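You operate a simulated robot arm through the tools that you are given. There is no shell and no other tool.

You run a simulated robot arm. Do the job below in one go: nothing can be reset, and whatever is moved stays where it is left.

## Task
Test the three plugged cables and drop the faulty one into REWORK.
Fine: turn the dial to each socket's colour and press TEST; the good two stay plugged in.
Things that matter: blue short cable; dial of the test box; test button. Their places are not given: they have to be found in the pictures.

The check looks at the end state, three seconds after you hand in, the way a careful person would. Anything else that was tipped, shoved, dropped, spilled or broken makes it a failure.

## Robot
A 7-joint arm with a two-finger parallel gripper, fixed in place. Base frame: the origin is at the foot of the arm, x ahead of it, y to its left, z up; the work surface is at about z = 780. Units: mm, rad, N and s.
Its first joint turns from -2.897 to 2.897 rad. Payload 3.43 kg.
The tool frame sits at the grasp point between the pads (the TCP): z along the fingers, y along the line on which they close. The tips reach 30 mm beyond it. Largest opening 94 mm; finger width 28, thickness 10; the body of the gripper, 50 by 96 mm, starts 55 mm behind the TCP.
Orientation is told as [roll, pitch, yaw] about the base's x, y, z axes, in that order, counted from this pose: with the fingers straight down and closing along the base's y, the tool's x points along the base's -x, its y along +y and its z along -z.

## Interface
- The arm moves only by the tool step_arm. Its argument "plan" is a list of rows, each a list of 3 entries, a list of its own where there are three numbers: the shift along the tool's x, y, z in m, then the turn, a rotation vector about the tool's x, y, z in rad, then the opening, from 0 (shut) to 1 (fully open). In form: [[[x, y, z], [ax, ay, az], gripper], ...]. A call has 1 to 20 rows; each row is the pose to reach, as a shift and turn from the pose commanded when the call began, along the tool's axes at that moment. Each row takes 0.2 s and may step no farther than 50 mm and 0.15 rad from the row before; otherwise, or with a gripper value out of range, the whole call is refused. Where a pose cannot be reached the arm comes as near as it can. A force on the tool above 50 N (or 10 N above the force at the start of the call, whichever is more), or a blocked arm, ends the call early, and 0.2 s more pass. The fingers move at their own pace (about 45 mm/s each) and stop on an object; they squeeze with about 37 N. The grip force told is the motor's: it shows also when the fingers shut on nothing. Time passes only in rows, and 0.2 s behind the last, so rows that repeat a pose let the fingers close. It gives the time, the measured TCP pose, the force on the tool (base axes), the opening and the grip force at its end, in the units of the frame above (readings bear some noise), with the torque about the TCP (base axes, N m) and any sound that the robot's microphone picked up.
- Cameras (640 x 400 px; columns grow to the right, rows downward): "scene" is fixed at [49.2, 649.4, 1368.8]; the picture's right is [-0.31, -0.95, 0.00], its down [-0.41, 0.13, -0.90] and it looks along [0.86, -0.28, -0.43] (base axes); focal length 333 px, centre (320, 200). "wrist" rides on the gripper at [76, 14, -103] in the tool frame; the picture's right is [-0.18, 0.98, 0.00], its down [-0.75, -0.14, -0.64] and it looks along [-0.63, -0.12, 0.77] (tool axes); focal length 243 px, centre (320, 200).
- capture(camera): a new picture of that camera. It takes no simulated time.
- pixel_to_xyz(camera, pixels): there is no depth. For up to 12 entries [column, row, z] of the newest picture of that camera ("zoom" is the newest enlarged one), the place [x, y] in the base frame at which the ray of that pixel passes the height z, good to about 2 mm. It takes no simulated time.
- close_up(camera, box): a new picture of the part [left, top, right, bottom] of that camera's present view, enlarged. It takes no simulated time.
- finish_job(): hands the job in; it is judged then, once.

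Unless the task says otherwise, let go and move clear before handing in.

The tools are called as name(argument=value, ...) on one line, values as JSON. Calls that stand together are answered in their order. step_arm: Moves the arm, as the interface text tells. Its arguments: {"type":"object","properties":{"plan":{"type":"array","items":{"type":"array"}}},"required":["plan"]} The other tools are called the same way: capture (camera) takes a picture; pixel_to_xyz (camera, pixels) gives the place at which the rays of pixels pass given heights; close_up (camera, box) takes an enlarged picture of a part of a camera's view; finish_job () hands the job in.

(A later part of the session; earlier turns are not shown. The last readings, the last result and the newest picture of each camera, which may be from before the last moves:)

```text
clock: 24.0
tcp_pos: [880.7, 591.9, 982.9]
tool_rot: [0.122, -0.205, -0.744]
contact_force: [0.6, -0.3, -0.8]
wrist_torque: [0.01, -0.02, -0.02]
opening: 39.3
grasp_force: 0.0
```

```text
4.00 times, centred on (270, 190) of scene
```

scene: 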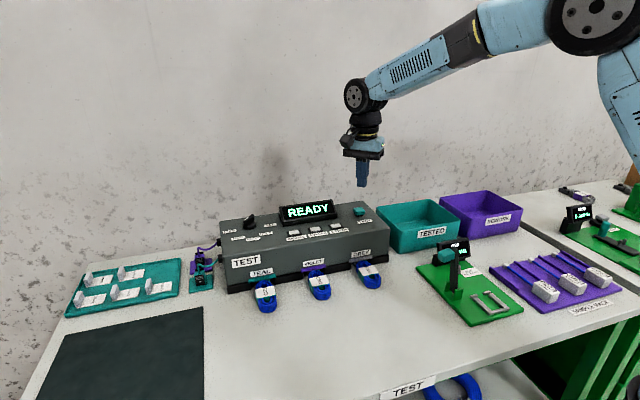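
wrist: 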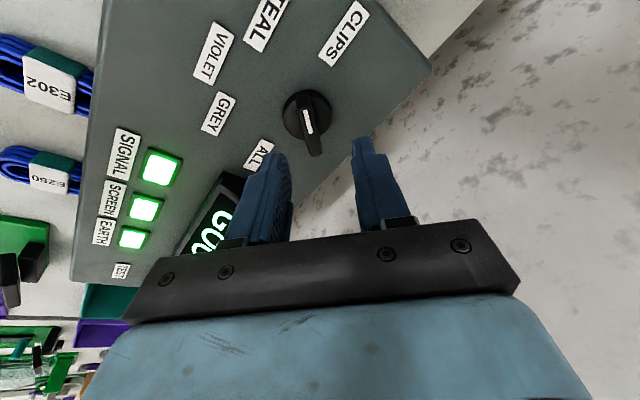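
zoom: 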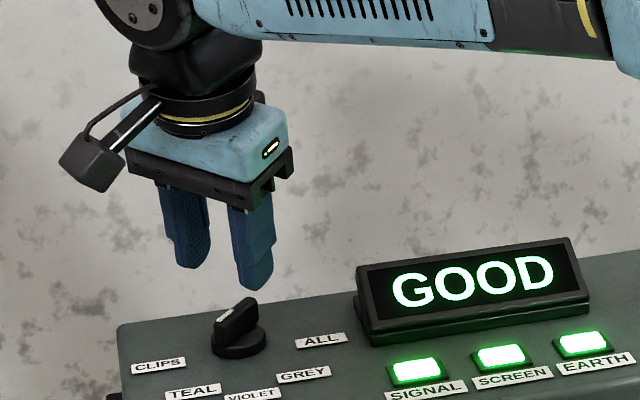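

The fingers are about 36 mm above the knob and in line with the bar. I'll lower straight down onto it and close.

step_arm(plan=[[[0.0042, -0.0025, 0.0178], [0, 0, 0], 0.42], [[0.0065, -0.0038, 0.0275], [0, 0, 0], 0.42], [[0.0084, -0.0049, 0.0357], [0, 0, 0], 0.42], [[0.0084, -0.0049, 0.0357], [0, 0, 0], 0.42], [[0.0084, -0.0049, 0.0357], [0, 0, 0], 0.25], [[0.0084, -0.0049, 0.0357], [0, 0, 0], 0.16], [[0.0084, -0.0049, 0.0357], [0, 0, 0], 0.16]])

close_up(camera="wrist", box=[240, 80, 416, 240])

close_up(camera="scene", box=[210, 140, 330, 240])

```text
clock: 25.6
tcp_pos: [878.5, 592.0, 946.0]
tool_rot: [0.123, -0.205, -0.744]
contact_force: [0.2, -0.3, 1.1]
wrist_torque: [0.0, 0.0, 0.03]
opening: 15.1
grasp_force: 0.0
```

```text
2.50 times, centred on (328, 160) of wrist
```

zoom: 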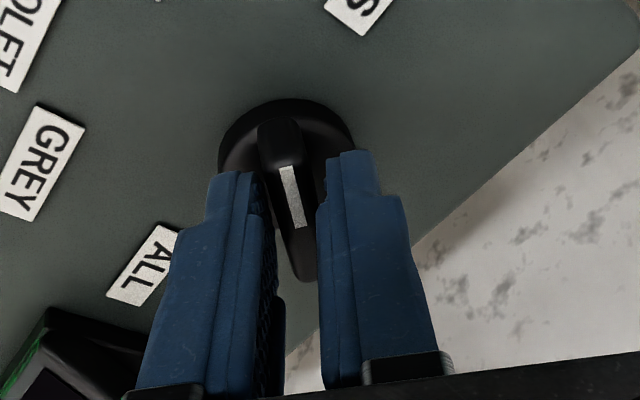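

```text
4.00 times, centred on (270, 190) of scene
```

zoom: 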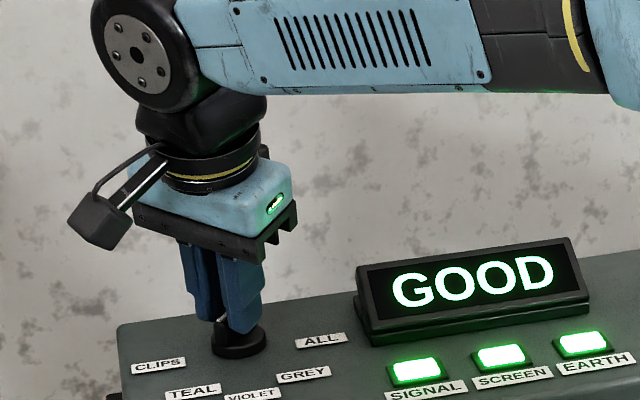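

The fingers straddle the bar with no side force at 15 mm opening. I'll spin about 42° with this loose wrench hold, then close fully at the end to align the bar on VIOLET.

step_arm(plan=[[[0, 0, 0], [0, 0, -0.11], 0.14], [[0, 0, 0], [0, 0, -0.22], 0.14], [[0, 0, 0], [0, 0, -0.33], 0.14], [[0, 0, 0], [0, 0, -0.44], 0.14], [[0, 0, 0], [0, 0, -0.55], 0.14], [[0, 0, 0], [0, 0, -0.65], 0.14], [[0, 0, 0], [0, 0, -0.737], 0.14], [[0, 0, 0], [0, 0, -0.737], 0.1], [[0, 0, 0], [0, 0, -0.737], 0.06], [[0, 0, 0], [0, 0, -0.737], 0.06]])

close_up(camera="wrist", box=[240, 80, 416, 240])

close_up(camera="scene", box=[210, 140, 330, 240])

```text
clock: 27.8
tcp_pos: [878.6, 591.2, 946.3]
tool_rot: [-0.05, -0.234, 0.01]
contact_force: [-2.5, -19.1, 0.6]
wrist_torque: [-0.4, 0.34, -0.17]
opening: 16.2
grasp_force: 8.9
```

```text
2.50 times, centred on (328, 160) of wrist
```

zoom: 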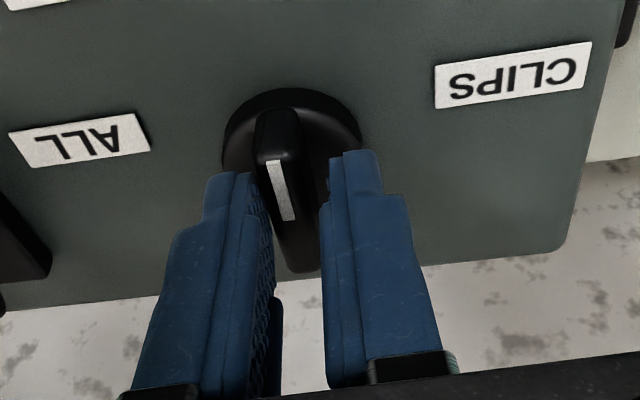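

```text
4.00 times, centred on (270, 190) of scene
```

zoom: 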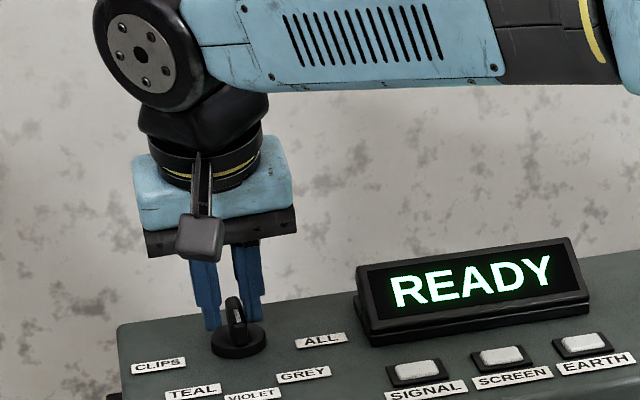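

The -y finger touches while the +y side has a gap (force -19 N in y). I'll shift about 2.5 mm toward -y and close to square up the bar.

step_arm(plan=[[[0, -0.0015, 0], [0, 0, 0], 0.1], [[0, -0.003, 0], [0, 0, 0], 0.05], [[0, -0.003, 0], [0, 0, 0], 0.0], [[0, -0.003, 0], [0, 0, 0], 0.0]])

close_up(camera="wrist", box=[240, 80, 416, 240])

```text
clock: 28.8
tcp_pos: [878.0, 588.2, 946.4]
tool_rot: [-0.05, -0.232, 0.013]
contact_force: [-1.7, -18.1, 1.7]
wrist_torque: [-0.07, 0.09, -0.18]
opening: 11.2
grasp_force: 45.2
```

```text
2.50 times, centred on (328, 160) of wrist
```

zoom: 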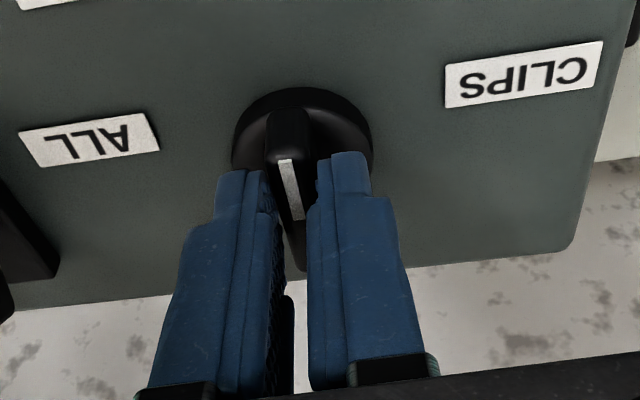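

The bar is now gripped squarely (opening 11.2, yaw ≈ 0), pointing at VIOLET. I'll release, lift and verify.

step_arm(plan=[[[0, 0, 0], [0, 0, 0], 0.2], [[0, 0, 0], [0, 0, 0], 0.42], [[0, 0, 0], [0, 0, 0], 0.42], [[0, 0, -0.02], [0, 0, 0], 0.42], [[0, 0, -0.05], [0, 0, 0], 0.42], [[0, 0, -0.08], [0, 0, 0], 0.42], [[0, 0, -0.08], [0, 0, 0], 0.42]])

close_up(camera="scene", box=[215, 200, 311, 260])

close_up(camera="wrist", box=[240, 20, 400, 140])

```text
clock: 30.4
tcp_pos: [859.2, 593.6, 1025.2]
tool_rot: [-0.051, -0.235, 0.011]
contact_force: [-0.2, 0.2, 0.5]
wrist_torque: [0.03, 0.02, 0.0]
opening: 39.7
grasp_force: 0.0
```

```text
6.67 times, centred on (263, 230) of scene
```

zoom: 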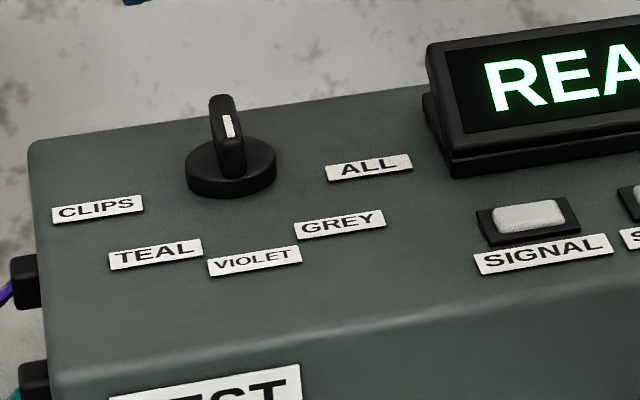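

```text
3.33 times, centred on (320, 80) of wrist
```

zoom: 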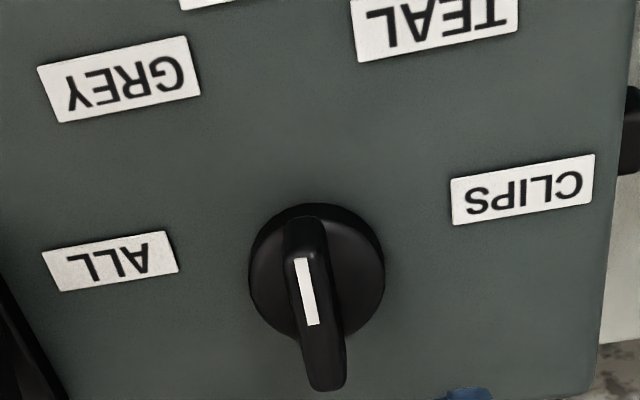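

pixel_to_xyz(camera="zoom", pixels=[[301, 258, 928], [313, 325, 928], [328, 388, 928], [108, 78, 900], [110, 261, 900], [520, 190, 900]])

```text
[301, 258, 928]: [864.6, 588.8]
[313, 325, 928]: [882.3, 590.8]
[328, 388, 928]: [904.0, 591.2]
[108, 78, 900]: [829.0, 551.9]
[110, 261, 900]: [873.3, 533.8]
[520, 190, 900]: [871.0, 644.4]
```

The mark now points within about 3° of VIOLET. I'll straighten the tool, close the fingers, and head back above TEST.

step_arm(plan=[[[0.012, -0.02, -0.009], [-0.012, 0.06, 0], 0.3], [[0.024, -0.041, -0.018], [-0.025, 0.12, 0], 0.2], [[0.0348, -0.061, -0.0258], [-0.038, 0.18, 0], 0.1], [[0.0348, -0.061, -0.0258], [-0.05, 0.235, 0], 0.0], [[0.0348, -0.061, -0.0258], [-0.05, 0.235, 0], 0.0]])

step_arm(plan=[[[-0.0045, -0.044, 0], [0, 0, 0], 0.0], [[-0.009, -0.088, 0], [0, 0, 0], 0.0], [[-0.0135, -0.132, 0], [0, 0, 0], 0.0], [[-0.018, -0.176, 0], [0, 0, 0], 0.0], [[-0.0225, -0.22, 0], [0, 0, 0], 0.0], [[-0.0271, -0.2633, 0], [0, 0, 0], 0.0], [[-0.0271, -0.2633, 0.035], [0, 0, 0], 0.0], [[-0.0271, -0.2633, 0.07], [0, 0, 0], 0.0], [[-0.0271, -0.2633, 0.07], [0, 0, 0], 0.0]])

close_up(camera="scene", box=[320, 160, 400, 220])

capture(camera="wrist")

```text
clock: 31.6
tcp_pos: [820.7, 534.6, 1043.4]
tool_rot: [0.002, 0.002, 0.005]
contact_force: [0.1, -0.6, 0.5]
wrist_torque: [0.0, 0.02, 0.01]
opening: 0.1
grasp_force: 32.9
```

```text
clock: 33.6
tcp_pos: [847.1, 270.6, 972.6]
tool_rot: [0.002, 0.002, 0.005]
contact_force: [0.1, 0.3, 0.5]
wrist_torque: [-0.02, 0.0, 0.01]
opening: 0.0
grasp_force: 32.8
```

```text
6.67 times, centred on (360, 190) of scene
```

zoom: 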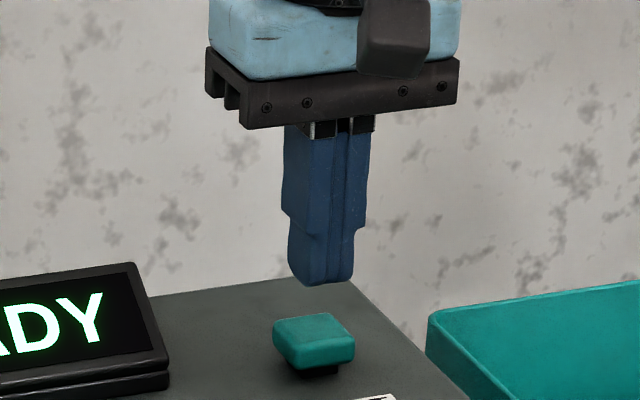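

```text
taken
```

wrist: 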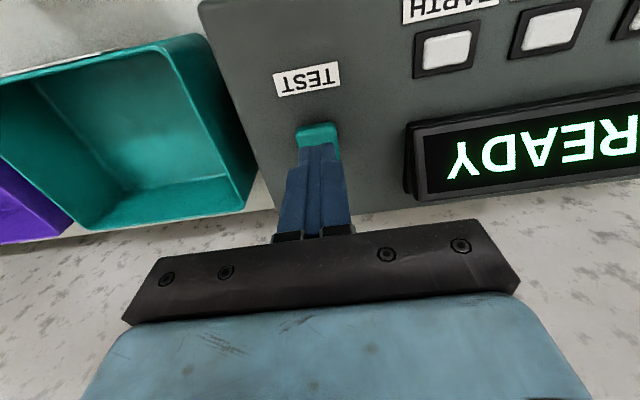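

The fingers are right above the button again. I'll press down to z≈938.5, where it clicked before.

step_arm(plan=[[[0, 0, 0.015], [0, 0, 0], 0.0], [[0, 0, 0.026], [0, 0, 0], 0.0], [[0, 0, 0.029], [0, 0, 0], 0.0], [[0, 0, 0.031], [0, 0, 0], 0.0], [[0, 0, 0.0325], [0, 0, 0], 0.0], [[0, 0, 0.034], [0, 0, 0], 0.0], [[0, 0, 0.034], [0, 0, 0], 0.0]])

close_up(camera="scene", box=[210, 165, 400, 285])

```text
clock: 35.2
tcp_pos: [848.7, 269.2, 939.6]
tool_rot: [0.002, 0.0, 0.004]
contact_force: [-1.1, 0.2, 3.1]
wrist_torque: [0.01, 0.01, 0.02]
opening: 0.0
grasp_force: 32.9
heard: click
```

```text
3.33 times, centred on (305, 225) of scene
```

zoom: 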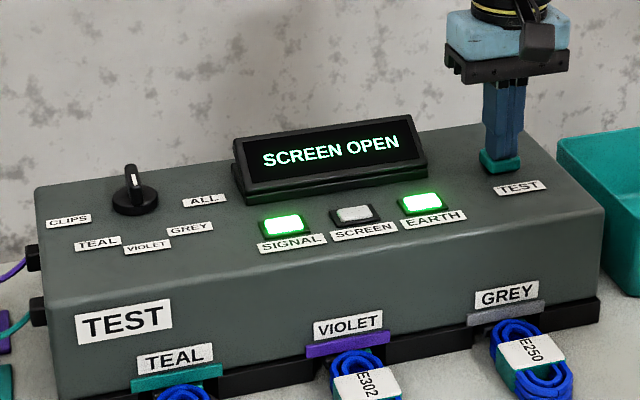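

VIOLET reads SCREEN OPEN with the SCREEN lamp dark, so E302 is faulty. I'll still test GREY, so I'm going back to the dial with a slight radial tilt.

step_arm(plan=[[[0, 0, -0.035], [0, 0, 0], 0.0], [[0, 0, -0.07], [0, 0, 0], 0.0], [[0, 0, -0.101], [0, 0, 0], 0.0], [[-0.0041, 0.0397, -0.101], [0, 0, 0], 0.1], [[-0.0083, 0.0793, -0.101], [0, 0, 0], 0.2], [[-0.0124, 0.119, -0.101], [0, 0, 0], 0.3], [[-0.0165, 0.1587, -0.101], [0, 0, 0], 0.42], [[-0.0207, 0.1984, -0.101], [0, 0, 0], 0.42], [[-0.0248, 0.238, -0.101], [-0.0228, -0.0627, 0], 0.42], [[-0.029, 0.2777, -0.101], [-0.0456, -0.1253, 0], 0.42], [[-0.0331, 0.3174, -0.09], [-0.0684, -0.188, 0], 0.42], [[-0.0331, 0.3174, -0.07], [-0.0684, -0.188, 0], 0.42], [[-0.0331, 0.3174, -0.046], [-0.0684, -0.188, 0], 0.42], [[-0.0331, 0.3174, -0.046], [-0.0684, -0.188, 0], 0.42]])

close_up(camera="wrist", box=[240, 80, 416, 240])

close_up(camera="scene", box=[210, 140, 330, 240])

```text
clock: 38.2
tcp_pos: [880.1, 586.8, 985.7]
tool_rot: [0.07, -0.185, -0.002]
contact_force: [-0.8, -1.2, 0.0]
wrist_torque: [0.0, 0.01, -0.01]
opening: 39.6
grasp_force: 0.1
```

```text
2.50 times, centred on (328, 160) of wrist
```

zoom: 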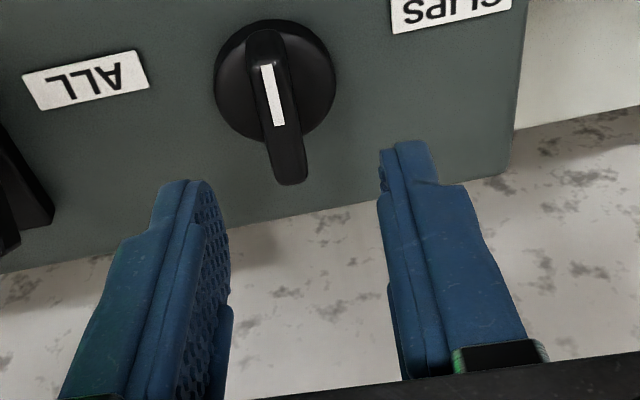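

```text
4.00 times, centred on (270, 190) of scene
```

zoom: 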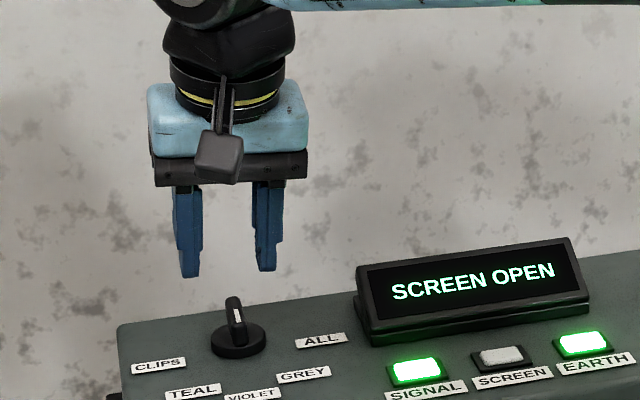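

The bar is centred between the fingers. I'll lower onto it and narrow to a loose hold.

step_arm(plan=[[[0.0035, -0.0014, 0.0195], [0, 0, 0], 0.42], [[0.0053, -0.0021, 0.0295], [0, 0, 0], 0.42], [[0.0069, -0.0027, 0.039], [0, 0, 0], 0.42], [[0.0069, -0.0027, 0.039], [0, 0, 0], 0.42], [[0.0069, -0.0027, 0.039], [0, 0, 0], 0.25], [[0.0069, -0.0027, 0.039], [0, 0, 0], 0.15], [[0.0069, -0.0027, 0.039], [0, 0, 0], 0.15]])

close_up(camera="wrist", box=[240, 80, 416, 240])

```text
clock: 39.8
tcp_pos: [880.7, 587.7, 946.5]
tool_rot: [0.071, -0.187, -0.001]
contact_force: [-0.7, -2.0, -0.1]
wrist_torque: [-0.05, 0.03, -0.04]
opening: 15.9
grasp_force: 1.1
```

```text
2.50 times, centred on (328, 160) of wrist
```

zoom: 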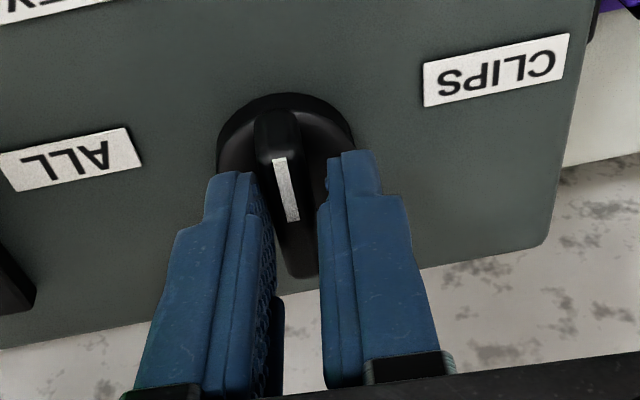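

The left finger is just touching, so I'll shift 1.5 mm and spin 40° to GREY, then squeeze to align.

step_arm(plan=[[[0, -0.0015, 0], [0, 0, 0], 0.15], [[0, -0.0015, 0], [0, 0, -0.1], 0.14], [[0, -0.0015, 0], [0, 0, -0.2], 0.14], [[0, -0.0015, 0], [0, 0, -0.3], 0.14], [[0, -0.0015, 0], [0, 0, -0.4], 0.14], [[0, -0.0015, 0], [0, 0, -0.5], 0.14], [[0, -0.0015, 0], [0, 0, -0.6], 0.14], [[0, -0.0015, 0], [0, 0, -0.698], 0.14], [[0, -0.0015, 0], [0, 0, -0.698], 0.1], [[0, -0.0015, 0], [0, 0, -0.698], 0.06], [[0, -0.0015, 0], [0, 0, -0.698], 0.06]])

close_up(camera="wrist", box=[240, 80, 416, 240])

close_up(camera="scene", box=[210, 140, 330, 240])

```text
clock: 42.2
tcp_pos: [880.8, 585.4, 946.1]
tool_rot: [-0.068, -0.188, 0.708]
contact_force: [9.5, -13.5, 2.9]
wrist_torque: [-0.16, 0.05, -0.14]
opening: 11.2
grasp_force: 39.1
```

```text
2.50 times, centred on (328, 160) of wrist
```

zoom: 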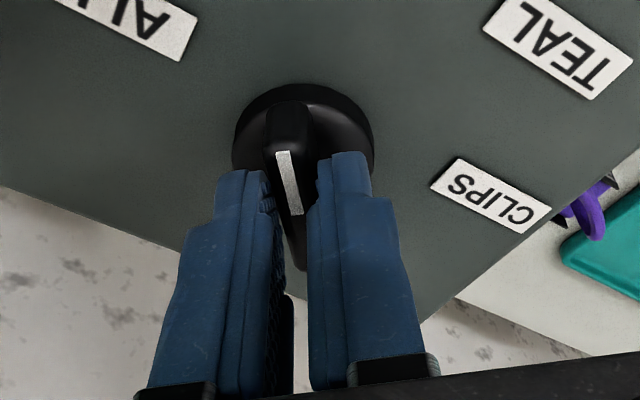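

```text
4.00 times, centred on (270, 190) of scene
```

zoom: 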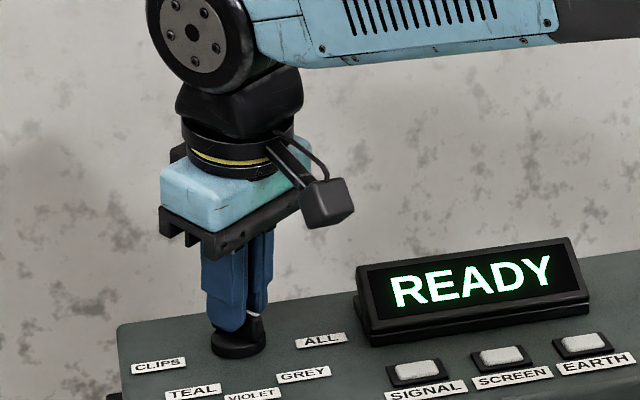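

The bar is squared at yaw 0.71, which points at GREY. I'll release and lift.

step_arm(plan=[[[0, 0, 0], [0, 0, 0], 0.2], [[0, 0, 0], [0, 0, 0], 0.42], [[0, 0, 0], [0, 0, 0], 0.42], [[0, 0, -0.02], [0, 0, 0], 0.42], [[0, 0, -0.05], [0, 0, 0], 0.42], [[0, 0, -0.09], [0, 0, 0], 0.42], [[0, 0, -0.09], [0, 0, 0], 0.42]])

close_up(camera="scene", box=[215, 200, 311, 260])

close_up(camera="wrist", box=[240, 20, 400, 140])

```text
clock: 43.8
tcp_pos: [862.5, 580.2, 1035.4]
tool_rot: [-0.065, -0.185, 0.709]
contact_force: [-0.5, 0.3, 1.2]
wrist_torque: [0.01, -0.02, -0.03]
opening: 39.3
grasp_force: 0.0
```

```text
6.67 times, centred on (263, 230) of scene
```

zoom: 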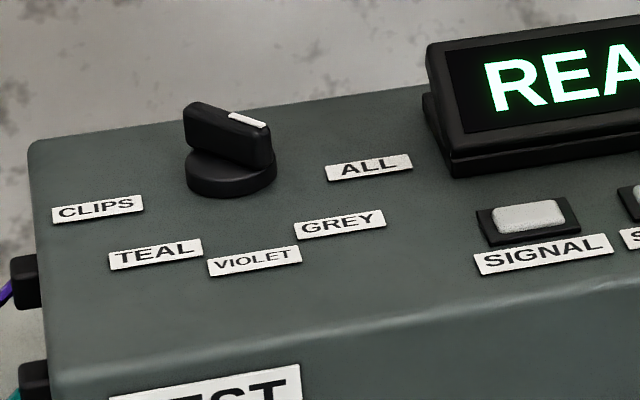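

```text
3.33 times, centred on (320, 80) of wrist
```

zoom: 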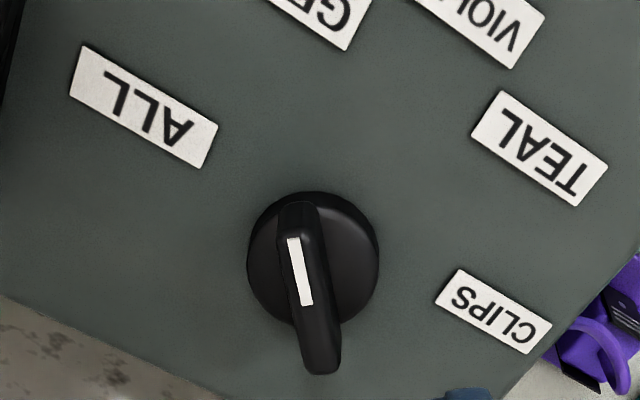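

pixel_to_xyz(camera="zoom", pixels=[[294, 238, 928], [307, 304, 928], [323, 370, 928]])

```text
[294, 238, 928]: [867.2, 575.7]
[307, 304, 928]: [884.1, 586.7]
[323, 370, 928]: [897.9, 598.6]
```

The mark is at about -37°, so the dial is on GREY. I'll straighten up and go to TEST again.

step_arm(plan=[[[0.022, -0.007, -0.007], [-0.022, 0.062, 0], 0.3], [[0.044, -0.014, -0.014], [-0.043, 0.124, 0], 0.2], [[0.0664, -0.0209, -0.0213], [-0.065, 0.186, 0], 0.1], [[0.0664, -0.0209, -0.0213], [-0.065, 0.186, 0], 0.0], [[0.0664, -0.0209, -0.0213], [-0.065, 0.186, 0], 0.0]])

step_arm(plan=[[[0.0234, -0.0347, 0], [0, 0, 0], 0.0], [[0.0468, -0.0693, 0], [0, 0, 0], 0.0], [[0.0702, -0.104, 0], [0, 0, 0], 0.0], [[0.0936, -0.1387, 0], [0, 0, 0], 0.0], [[0.117, -0.1733, 0], [0, 0, 0], 0.0], [[0.1404, -0.208, 0], [0, 0, 0], 0.0], [[0.1404, -0.208, 0.035], [0, 0, 0], 0.0], [[0.1404, -0.208, 0.07], [0, 0, 0], 0.0], [[0.1404, -0.208, 0.07], [0, 0, 0], 0.0]])

close_up(camera="scene", box=[320, 160, 400, 220])

capture(camera="wrist")

```text
clock: 45.0
tcp_pos: [823.4, 521.8, 1043.7]
tool_rot: [-0.001, -0.003, 0.703]
contact_force: [0.2, 0.4, 0.5]
wrist_torque: [-0.01, 0.02, 0.02]
opening: 0.1
grasp_force: 33.1
```

```text
clock: 47.0
tcp_pos: [850.4, 270.4, 973.3]
tool_rot: [-0.002, -0.002, 0.703]
contact_force: [0.1, 0.5, -0.2]
wrist_torque: [-0.02, -0.01, 0.05]
opening: 0.1
grasp_force: 32.9
```

```text
6.67 times, centred on (360, 190) of scene
```

zoom: 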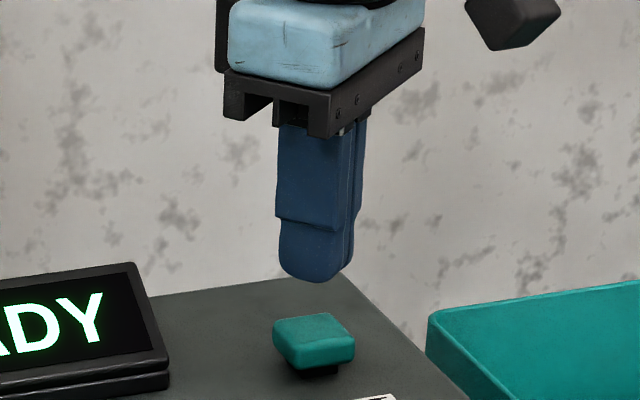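

```text
taken
```

wrist: 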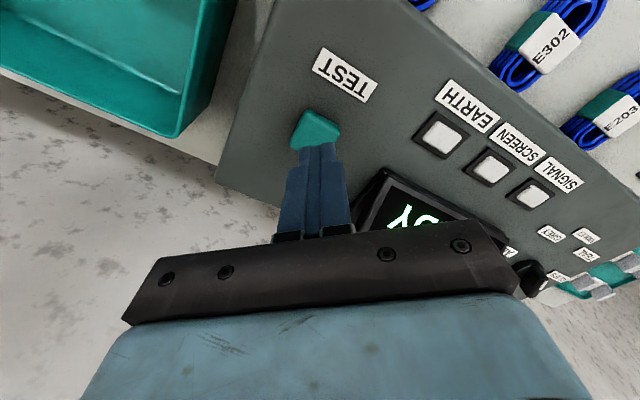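

The fingers are aligned over TEST again, so I'll press.

step_arm(plan=[[[0, 0, 0.015], [0, 0, 0], 0.0], [[0, 0, 0.026], [0, 0, 0], 0.0], [[0, 0, 0.029], [0, 0, 0], 0.0], [[0, 0, 0.031], [0, 0, 0], 0.0], [[0, 0, 0.0325], [0, 0, 0], 0.0], [[0, 0, 0.0345], [0, 0, 0], 0.0], [[0, 0, 0.0345], [0, 0, 0], 0.0]])

close_up(camera="scene", box=[210, 165, 400, 285])

```text
clock: 48.6
tcp_pos: [850.8, 270.7, 940.9]
tool_rot: [-0.001, -0.001, 0.702]
contact_force: [2.1, -0.2, 3.7]
wrist_torque: [-0.01, -0.04, 0.0]
opening: 0.1
grasp_force: 33.0
heard: click
```

```text
3.33 times, centred on (305, 225) of scene
```

zoom: 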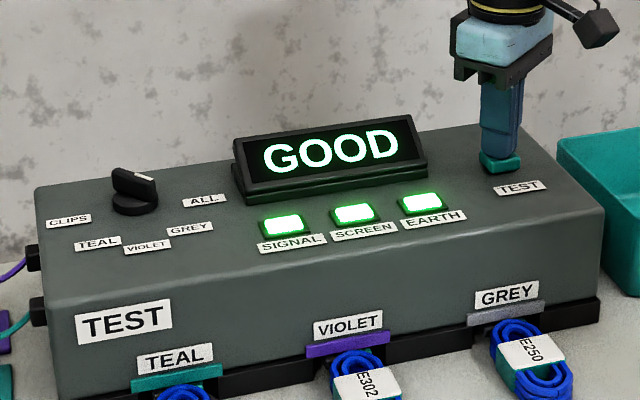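

GREY reads GOOD with all three lamps lit, so the faulty cable is E302 in VIOLET. I'll rise and move in front of the box to look at that cable.

step_arm(plan=[[[0, 0, -0.035], [0, 0, 0], 0.0], [[0, 0, -0.07], [0, 0, 0], 0.0], [[0, 0, -0.1], [0, 0, 0], 0.0], [[0.007, 0.036, -0.11], [0, 0, 0.1], 0.0], [[0.014, 0.072, -0.11], [0, 0, 0.2], 0.2], [[0.021, 0.108, -0.11], [0, 0, 0.3], 0.4], [[0.028, 0.144, -0.11], [0, 0, 0.4], 0.5], [[0.035, 0.18, -0.11], [0, 0, 0.5], 0.6], [[0.042, 0.216, -0.11], [0, 0, 0.6], 0.6], [[0.0492, 0.2513, -0.11], [0, 0, 0.702], 0.6], [[0.0492, 0.2513, -0.11], [0, 0, 0.702], 0.6]])

capture(camera="wrist")

close_up(camera="scene", box=[285, 250, 357, 310])

```text
clock: 51.0
tcp_pos: [647.7, 430.8, 1048.8]
tool_rot: [0.0, -0.003, 0.001]
contact_force: [-0.9, -0.2, -0.6]
wrist_torque: [0.04, 0.01, 0.0]
opening: 56.3
grasp_force: 0.0
```

```text
taken
```

wrist: 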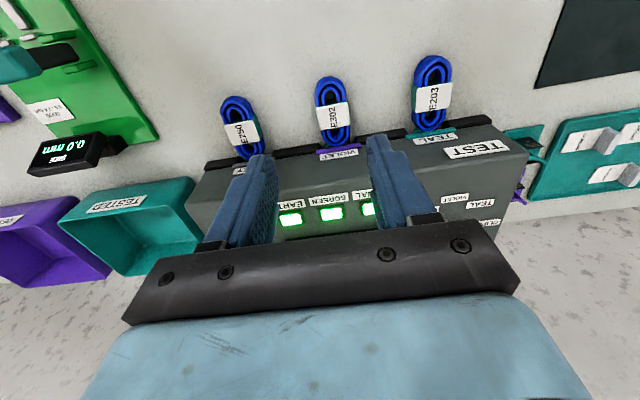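

```text
6.67 times, centred on (321, 280) of scene
```

zoom: 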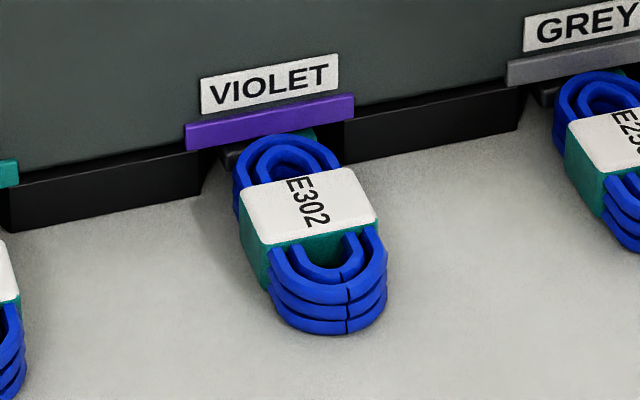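

The cable bundle has a teal collar with the E302 label, which can be gripped across y. I'll measure it in the wrist view.

close_up(camera="wrist", box=[285, 65, 385, 165])

close_up(camera="wrist", box=[300, 70, 364, 120])

```text
4.00 times, centred on (335, 115) of wrist
```

zoom: 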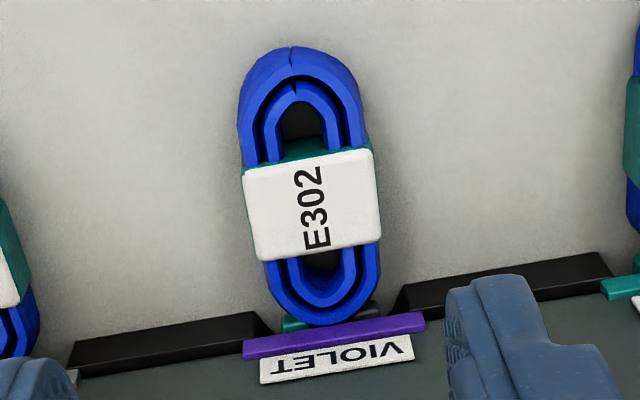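

```text
8.00 times, centred on (332, 95) of wrist
```

zoom: 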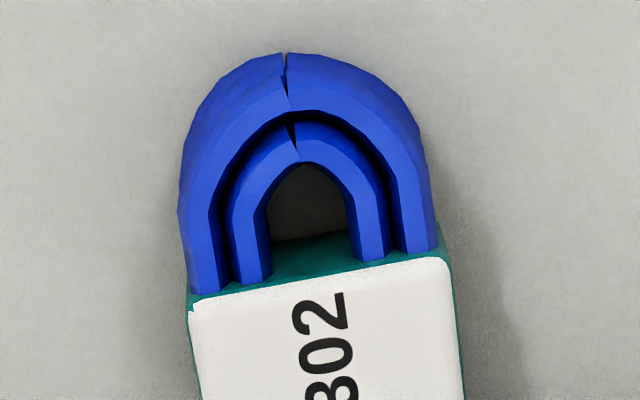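

pixel_to_xyz(camera="wrist", pixels=[[333.5, 116.25, 800], [333.5, 116.25, 820], [333.5, 116.25, 840], [315.75, 108.25, 820], [343.75, 102.5, 820], [346.25, 120.75, 820], [320.5, 125, 820], [327, 77, 800], [332, 145, 800]])

pixel_to_xyz(camera="scene", pixels=[[319.5, 280.45, 800], [319.5, 280.45, 820], [319.5, 280.45, 840], [309, 278.5, 820], [325.5, 275.2, 820], [329.5, 281.2, 820], [313.8, 286.75, 820], [322.5, 299.8, 780], [322.5, 299.8, 790], [291.5, 298.5, 780]])

```text
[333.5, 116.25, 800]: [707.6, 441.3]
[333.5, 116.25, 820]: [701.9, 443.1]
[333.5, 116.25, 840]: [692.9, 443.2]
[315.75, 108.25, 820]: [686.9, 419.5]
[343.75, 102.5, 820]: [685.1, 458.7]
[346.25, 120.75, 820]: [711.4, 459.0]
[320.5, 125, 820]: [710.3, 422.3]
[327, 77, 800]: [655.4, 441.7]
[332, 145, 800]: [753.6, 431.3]
```

```text
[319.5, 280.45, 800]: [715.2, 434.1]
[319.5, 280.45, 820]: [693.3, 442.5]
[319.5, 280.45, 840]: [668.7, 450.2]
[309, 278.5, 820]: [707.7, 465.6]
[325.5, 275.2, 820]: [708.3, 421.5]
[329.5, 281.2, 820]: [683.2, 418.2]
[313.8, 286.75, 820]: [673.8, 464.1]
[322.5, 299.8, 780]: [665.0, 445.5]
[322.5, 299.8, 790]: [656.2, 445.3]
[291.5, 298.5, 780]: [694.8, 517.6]
```

Both views agree that the label top is at z≈812 and centred at (703,441), with a collar about 40 mm wide. I'll hover above it with a wide opening and check.

step_arm(plan=[[[-0.02, 0.004, 0.035], [0, 0, 0], 0.75], [[-0.04, 0.008, 0.07], [0, 0, 0], 0.75], [[-0.0553, 0.0102, 0.105], [0, 0, 0], 0.75], [[-0.0553, 0.0102, 0.14], [0, 0, 0], 0.75], [[-0.0553, 0.0102, 0.175], [0, 0, 0], 0.75], [[-0.0553, 0.0102, 0.19], [0, 0, 0], 0.75], [[-0.0553, 0.0102, 0.19], [0, 0, 0], 0.75]])

capture(camera="wrist")

close_up(camera="scene", box=[265, 210, 375, 310])

```text
clock: 52.6
tcp_pos: [706.5, 441.1, 858.9]
tool_rot: [0.002, -0.003, 0.002]
contact_force: [-0.3, -0.7, -0.1]
wrist_torque: [0.03, 0.0, -0.02]
opening: 70.5
grasp_force: 0.1
```

```text
taken
```

wrist: 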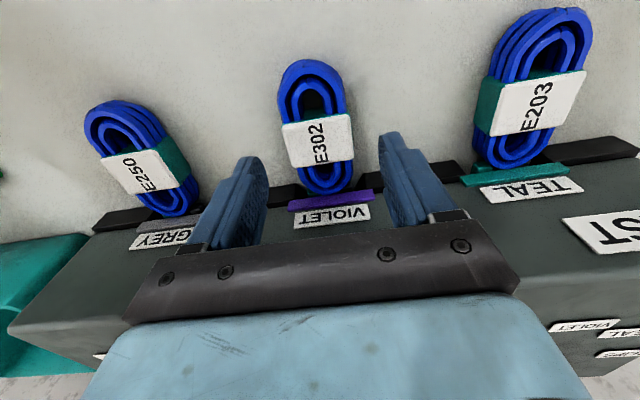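

```text
4.00 times, centred on (320, 260) of scene
```

zoom: 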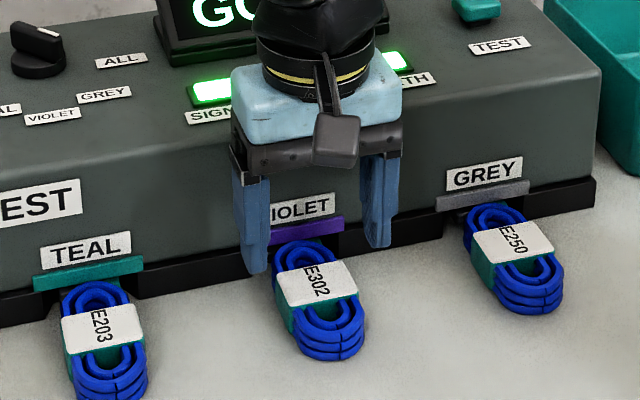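

pixel_to_xyz(camera="wrist", pixels=[[318, 141, 812], [282, 126, 812], [348, 114, 812], [353, 156, 812], [294, 167, 812], [312, 60, 805], [327, 193, 800]])

```text
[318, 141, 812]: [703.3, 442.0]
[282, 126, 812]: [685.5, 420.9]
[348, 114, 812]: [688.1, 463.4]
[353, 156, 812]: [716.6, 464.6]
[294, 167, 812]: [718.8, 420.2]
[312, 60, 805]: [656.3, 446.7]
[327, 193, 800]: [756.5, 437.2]
```

The label centre is confirmed at (702,442). I'll descend around the collar and close.

step_arm(plan=[[[0.005, 0.0012, 0.015], [0, 0, 0], 0.75], [[0.005, 0.0012, 0.03], [0, 0, 0], 0.75], [[0.005, 0.0012, 0.04], [0, 0, 0], 0.75], [[0.005, 0.0012, 0.04], [0, 0, 0], 0.75], [[0.005, 0.0012, 0.04], [0, 0, 0], 0.55], [[0.005, 0.0012, 0.04], [0, 0, 0], 0.48], [[0.005, 0.0012, 0.04], [0, 0, 0], 0.48]])

capture(camera="wrist")

close_up(camera="scene", box=[265, 210, 375, 310])

```text
clock: 54.2
tcp_pos: [700.5, 442.3, 820.3]
tool_rot: [-0.002, -0.001, 0.002]
contact_force: [-0.1, 0.2, -0.8]
wrist_torque: [-0.01, -0.03, 0.01]
opening: 45.9
grasp_force: 0.9
```

```text
taken
```

wrist: 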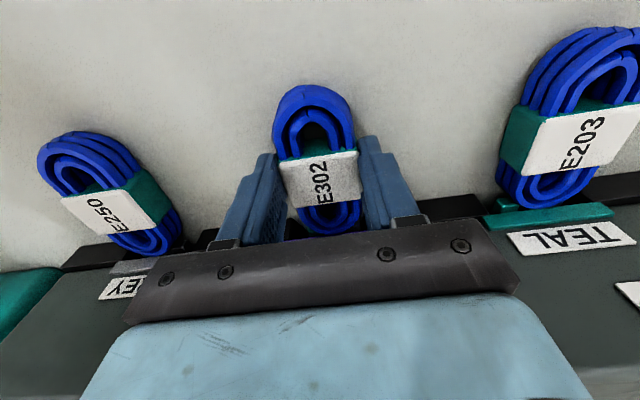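

```text
4.00 times, centred on (320, 260) of scene
```

zoom: 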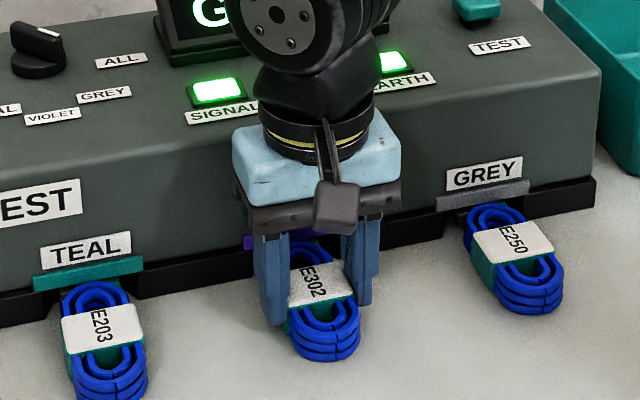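

The fingers straddle the collar evenly. I'll close on it.

step_arm(plan=[[[0, 0, 0], [0, 0, 0], 0.4], [[0, 0, 0], [0, 0, 0], 0.3], [[0, 0, 0], [0, 0, 0], 0.3], [[0, 0, 0], [0, 0, 0], 0.2], [[0, 0, 0], [0, 0, 0], 0.2]])

capture(camera="wrist")

```text
clock: 55.4
tcp_pos: [701.4, 442.0, 820.1]
tool_rot: [-0.001, -0.001, 0.001]
contact_force: [-0.2, -0.3, -1.1]
wrist_torque: [0.02, -0.01, -0.03]
opening: 45.0
grasp_force: 37.2
```

```text
taken
```

wrist: 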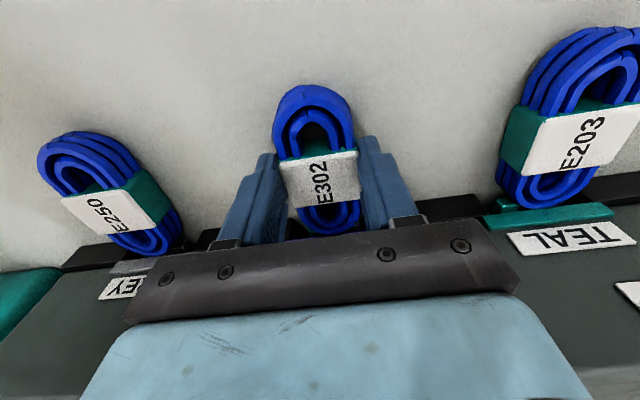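

The collar is held at 45 mm with 37 N. I'll pull it straight back (-x) in small steps.

step_arm(plan=[[[0.004, 0, 0], [0, 0, 0], 0.2], [[0.008, 0, 0], [0, 0, 0], 0.2], [[0.013, 0, 0], [0, 0, 0], 0.2], [[0.02, 0, 0], [0, 0, 0], 0.2], [[0.03, 0, 0], [0, 0, 0], 0.2], [[0.04, 0, 0], [0, 0, 0], 0.2], [[0.05, 0, 0], [0, 0, 0], 0.2], [[0.06, 0, 0], [0, 0, 0], 0.2]])

capture(camera="wrist")

close_up(camera="scene", box=[265, 210, 375, 310])

```text
clock: 57.2
tcp_pos: [640.7, 441.2, 819.9]
tool_rot: [0.0, -0.002, 0.0]
contact_force: [1.6, -0.3, 9.9]
wrist_torque: [0.03, -0.29, 0.01]
opening: 45.0
grasp_force: 37.0
```

```text
taken
```

wrist: 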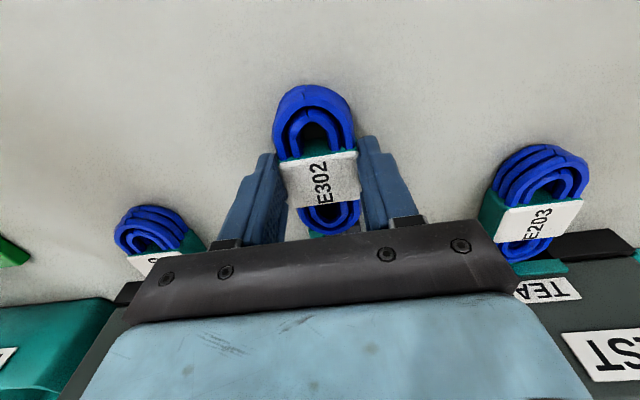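

```text
4.00 times, centred on (320, 260) of scene
```

zoom: 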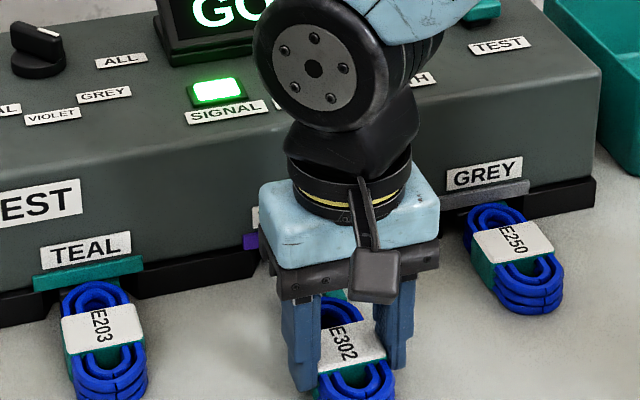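

The cable came along 60 mm. I'll pull another 30 mm to be sure the plug is clear, then lift.

step_arm(plan=[[[0.015, 0, 0], [0, 0, 0], 0.2], [[0.03, 0, 0], [0, 0, 0], 0.2], [[0.03, 0, -0.02], [0, 0, 0], 0.2], [[0.03, 0, -0.05], [0, 0, 0], 0.2], [[0.03, 0, -0.08], [0, 0, 0], 0.2], [[0.03, 0, -0.11], [0, 0, 0], 0.2], [[0.03, 0, -0.14], [0, 0, 0], 0.2], [[0.03, 0, -0.17], [0, 0, 0], 0.2], [[0.03, 0, -0.2], [0, 0, 0], 0.2], [[0.03, 0, -0.23], [0, 0, 0], 0.2]])

capture(camera="wrist")

capture(camera="scene")

```text
clock: 59.4
tcp_pos: [611.0, 443.1, 1049.4]
tool_rot: [-0.001, -0.002, 0.001]
contact_force: [0.5, 0.0, -1.0]
wrist_torque: [0.02, -0.02, -0.02]
opening: 44.8
grasp_force: 36.9
```

```text
taken
```

wrist: 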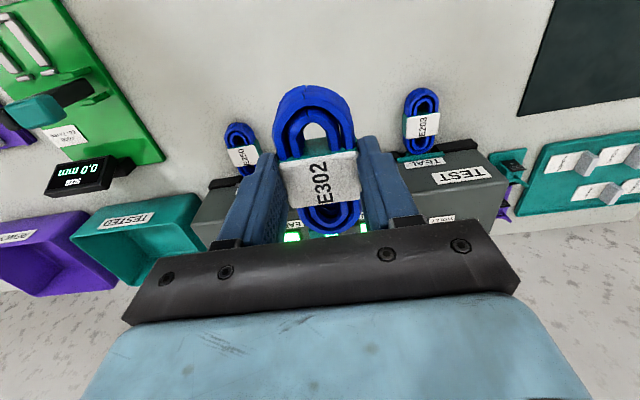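

```text
taken
```

scene: 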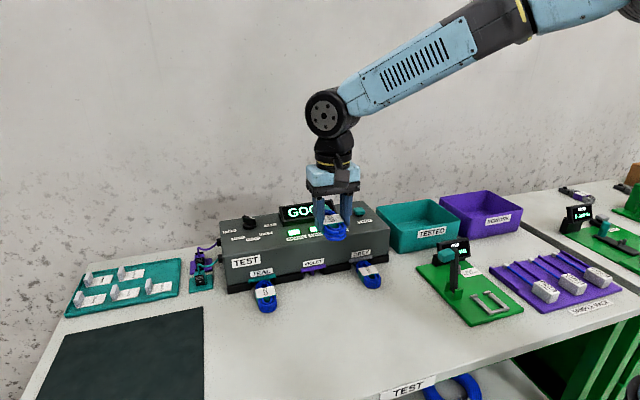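

The cable is out and held, and the good two are undisturbed. Now I'll locate the REWORK bin's edges from both views.

pixel_to_xyz(camera="scene", pixels=[[472, 239.4, 780], [517.6, 230.9, 780], [470, 218, 840], [470, 218, 860], [470, 218, 880], [522.9, 208.4, 860], [439.9, 197.9, 860], [486.6, 191, 860], [439.9, 197.9, 840], [486.6, 191, 840]])

pixel_to_xyz(camera="wrist", pixels=[[77, 211, 860], [77, 211, 840], [115, 285, 840], [115, 285, 860], [40, 296, 840]])

close_up(camera="scene", box=[430, 180, 530, 250])

```text
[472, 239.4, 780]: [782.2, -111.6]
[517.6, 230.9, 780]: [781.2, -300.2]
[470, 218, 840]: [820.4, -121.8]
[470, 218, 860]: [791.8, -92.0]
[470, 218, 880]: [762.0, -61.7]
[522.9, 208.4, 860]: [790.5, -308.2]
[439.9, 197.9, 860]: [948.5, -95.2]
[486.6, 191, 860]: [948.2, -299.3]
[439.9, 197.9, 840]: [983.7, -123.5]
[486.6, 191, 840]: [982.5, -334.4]
```

```text
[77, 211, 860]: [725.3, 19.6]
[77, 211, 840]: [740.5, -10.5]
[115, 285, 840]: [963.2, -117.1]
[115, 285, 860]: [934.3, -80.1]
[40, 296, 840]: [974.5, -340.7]
```

```text
5.71 times, centred on (480, 215) of scene
```

zoom: 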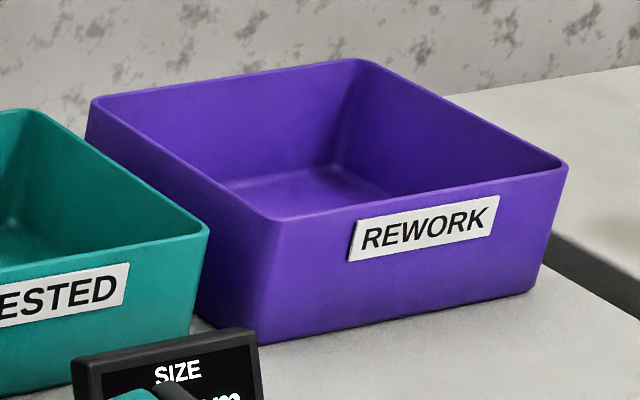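

The REWORK rim spans about x 790–948, y -308 to -92 at z≈860. I'll check the held cable's length to pick an orientation for the drop.

close_up(camera="scene", box=[295, 180, 375, 260])

close_up(camera="wrist", box=[250, 70, 390, 250])

```text
5.00 times, centred on (335, 220) of scene
```

zoom: 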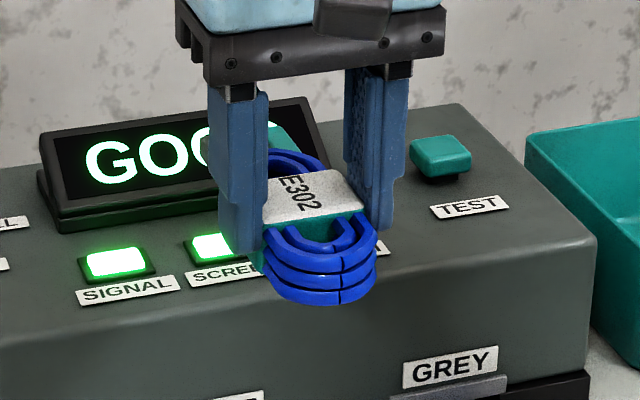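

```text
2.22 times, centred on (320, 160) of wrist
```

zoom: 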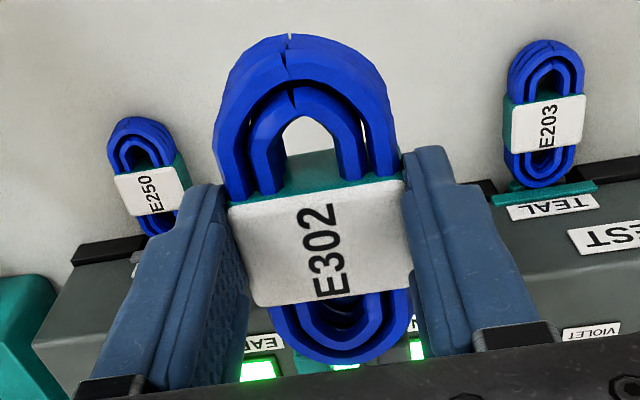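

The cable is held by its collar with the plug on the tool's -x side, about 135 mm long overall. I'll carry it high to above the REWORK bin centre, yawing -90° so its length runs along the bin's longer y side.

step_arm(plan=[[[-0.0162, -0.0388, 0], [0, 0, 0.098], 0.2], [[-0.0324, -0.0776, 0], [0, 0, 0.196], 0.2], [[-0.0486, -0.1165, 0], [0, 0, 0.295], 0.2], [[-0.0648, -0.1553, 0], [0, 0, 0.393], 0.2], [[-0.0809, -0.1941, 0], [0, 0, 0.491], 0.2], [[-0.0971, -0.2329, 0], [0, 0, 0.589], 0.2], [[-0.1133, -0.2717, 0], [0, 0, 0.687], 0.2], [[-0.1295, -0.3106, 0], [0, 0, 0.785], 0.2], [[-0.1457, -0.3494, 0], [0, 0, 0.884], 0.2], [[-0.1619, -0.3882, 0], [0, 0, 0.982], 0.2], [[-0.1781, -0.427, 0], [0, 0, 1.08], 0.2], [[-0.1943, -0.4658, 0], [0, 0, 1.178], 0.2], [[-0.2104, -0.5046, 0], [0, 0, 1.276], 0.2], [[-0.2266, -0.5435, 0], [0, 0, 1.374], 0.2], [[-0.2428, -0.5823, 0], [0, 0, 1.473], 0.2], [[-0.259, -0.6211, 0], [0, 0, 1.571], 0.2], [[-0.259, -0.6211, 0], [0, 0, 1.571], 0.2]])

capture(camera="wrist")

capture(camera="scene")

```text
clock: 63.0
tcp_pos: [871.6, -177.5, 1051.1]
tool_rot: [0.001, 0.0, -1.571]
contact_force: [-0.2, -0.8, -0.1]
wrist_torque: [0.01, 0.0, 0.02]
opening: 44.8
grasp_force: 36.8
```

```text
taken
```

wrist: 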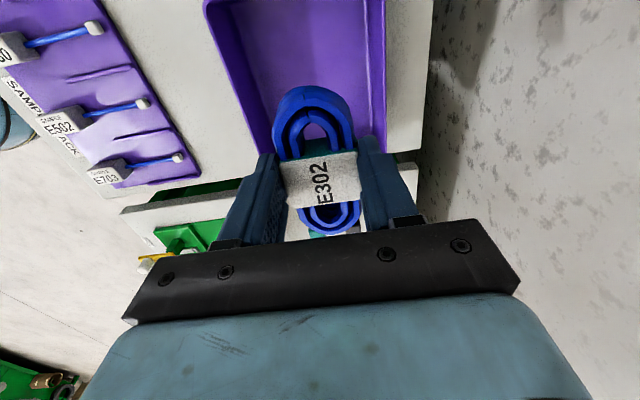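

```text
taken
```

scene: 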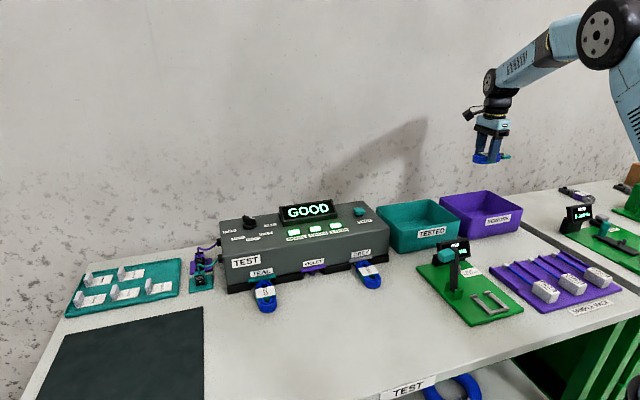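

pixel_to_xyz(camera="wrist", pixels=[[208, 4, 860], [386, 4, 860], [245, 120, 860], [386, 120, 860], [245, 120, 850], [386, 120, 850], [160, 198, 780], [420, 155, 780]])

close_up(camera="wrist", box=[180, 0, 440, 200])

close_up(camera="scene", box=[430, 90, 550, 190])

```text
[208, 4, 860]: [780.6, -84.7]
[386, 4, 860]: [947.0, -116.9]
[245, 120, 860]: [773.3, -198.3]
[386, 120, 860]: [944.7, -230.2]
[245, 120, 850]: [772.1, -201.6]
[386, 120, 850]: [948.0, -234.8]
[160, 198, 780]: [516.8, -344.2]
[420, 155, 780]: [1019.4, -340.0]
```

```text
2.00 times, centred on (310, 100) of wrist
```

zoom: 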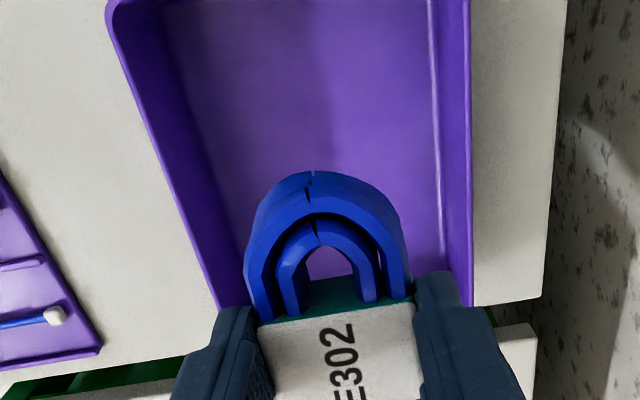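

```text
4.00 times, centred on (490, 140) of scene
```

zoom: 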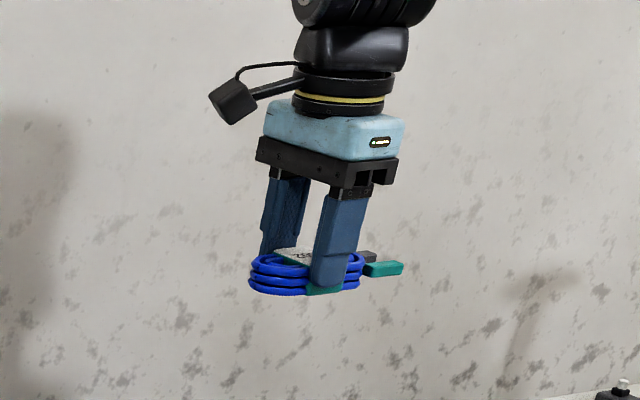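

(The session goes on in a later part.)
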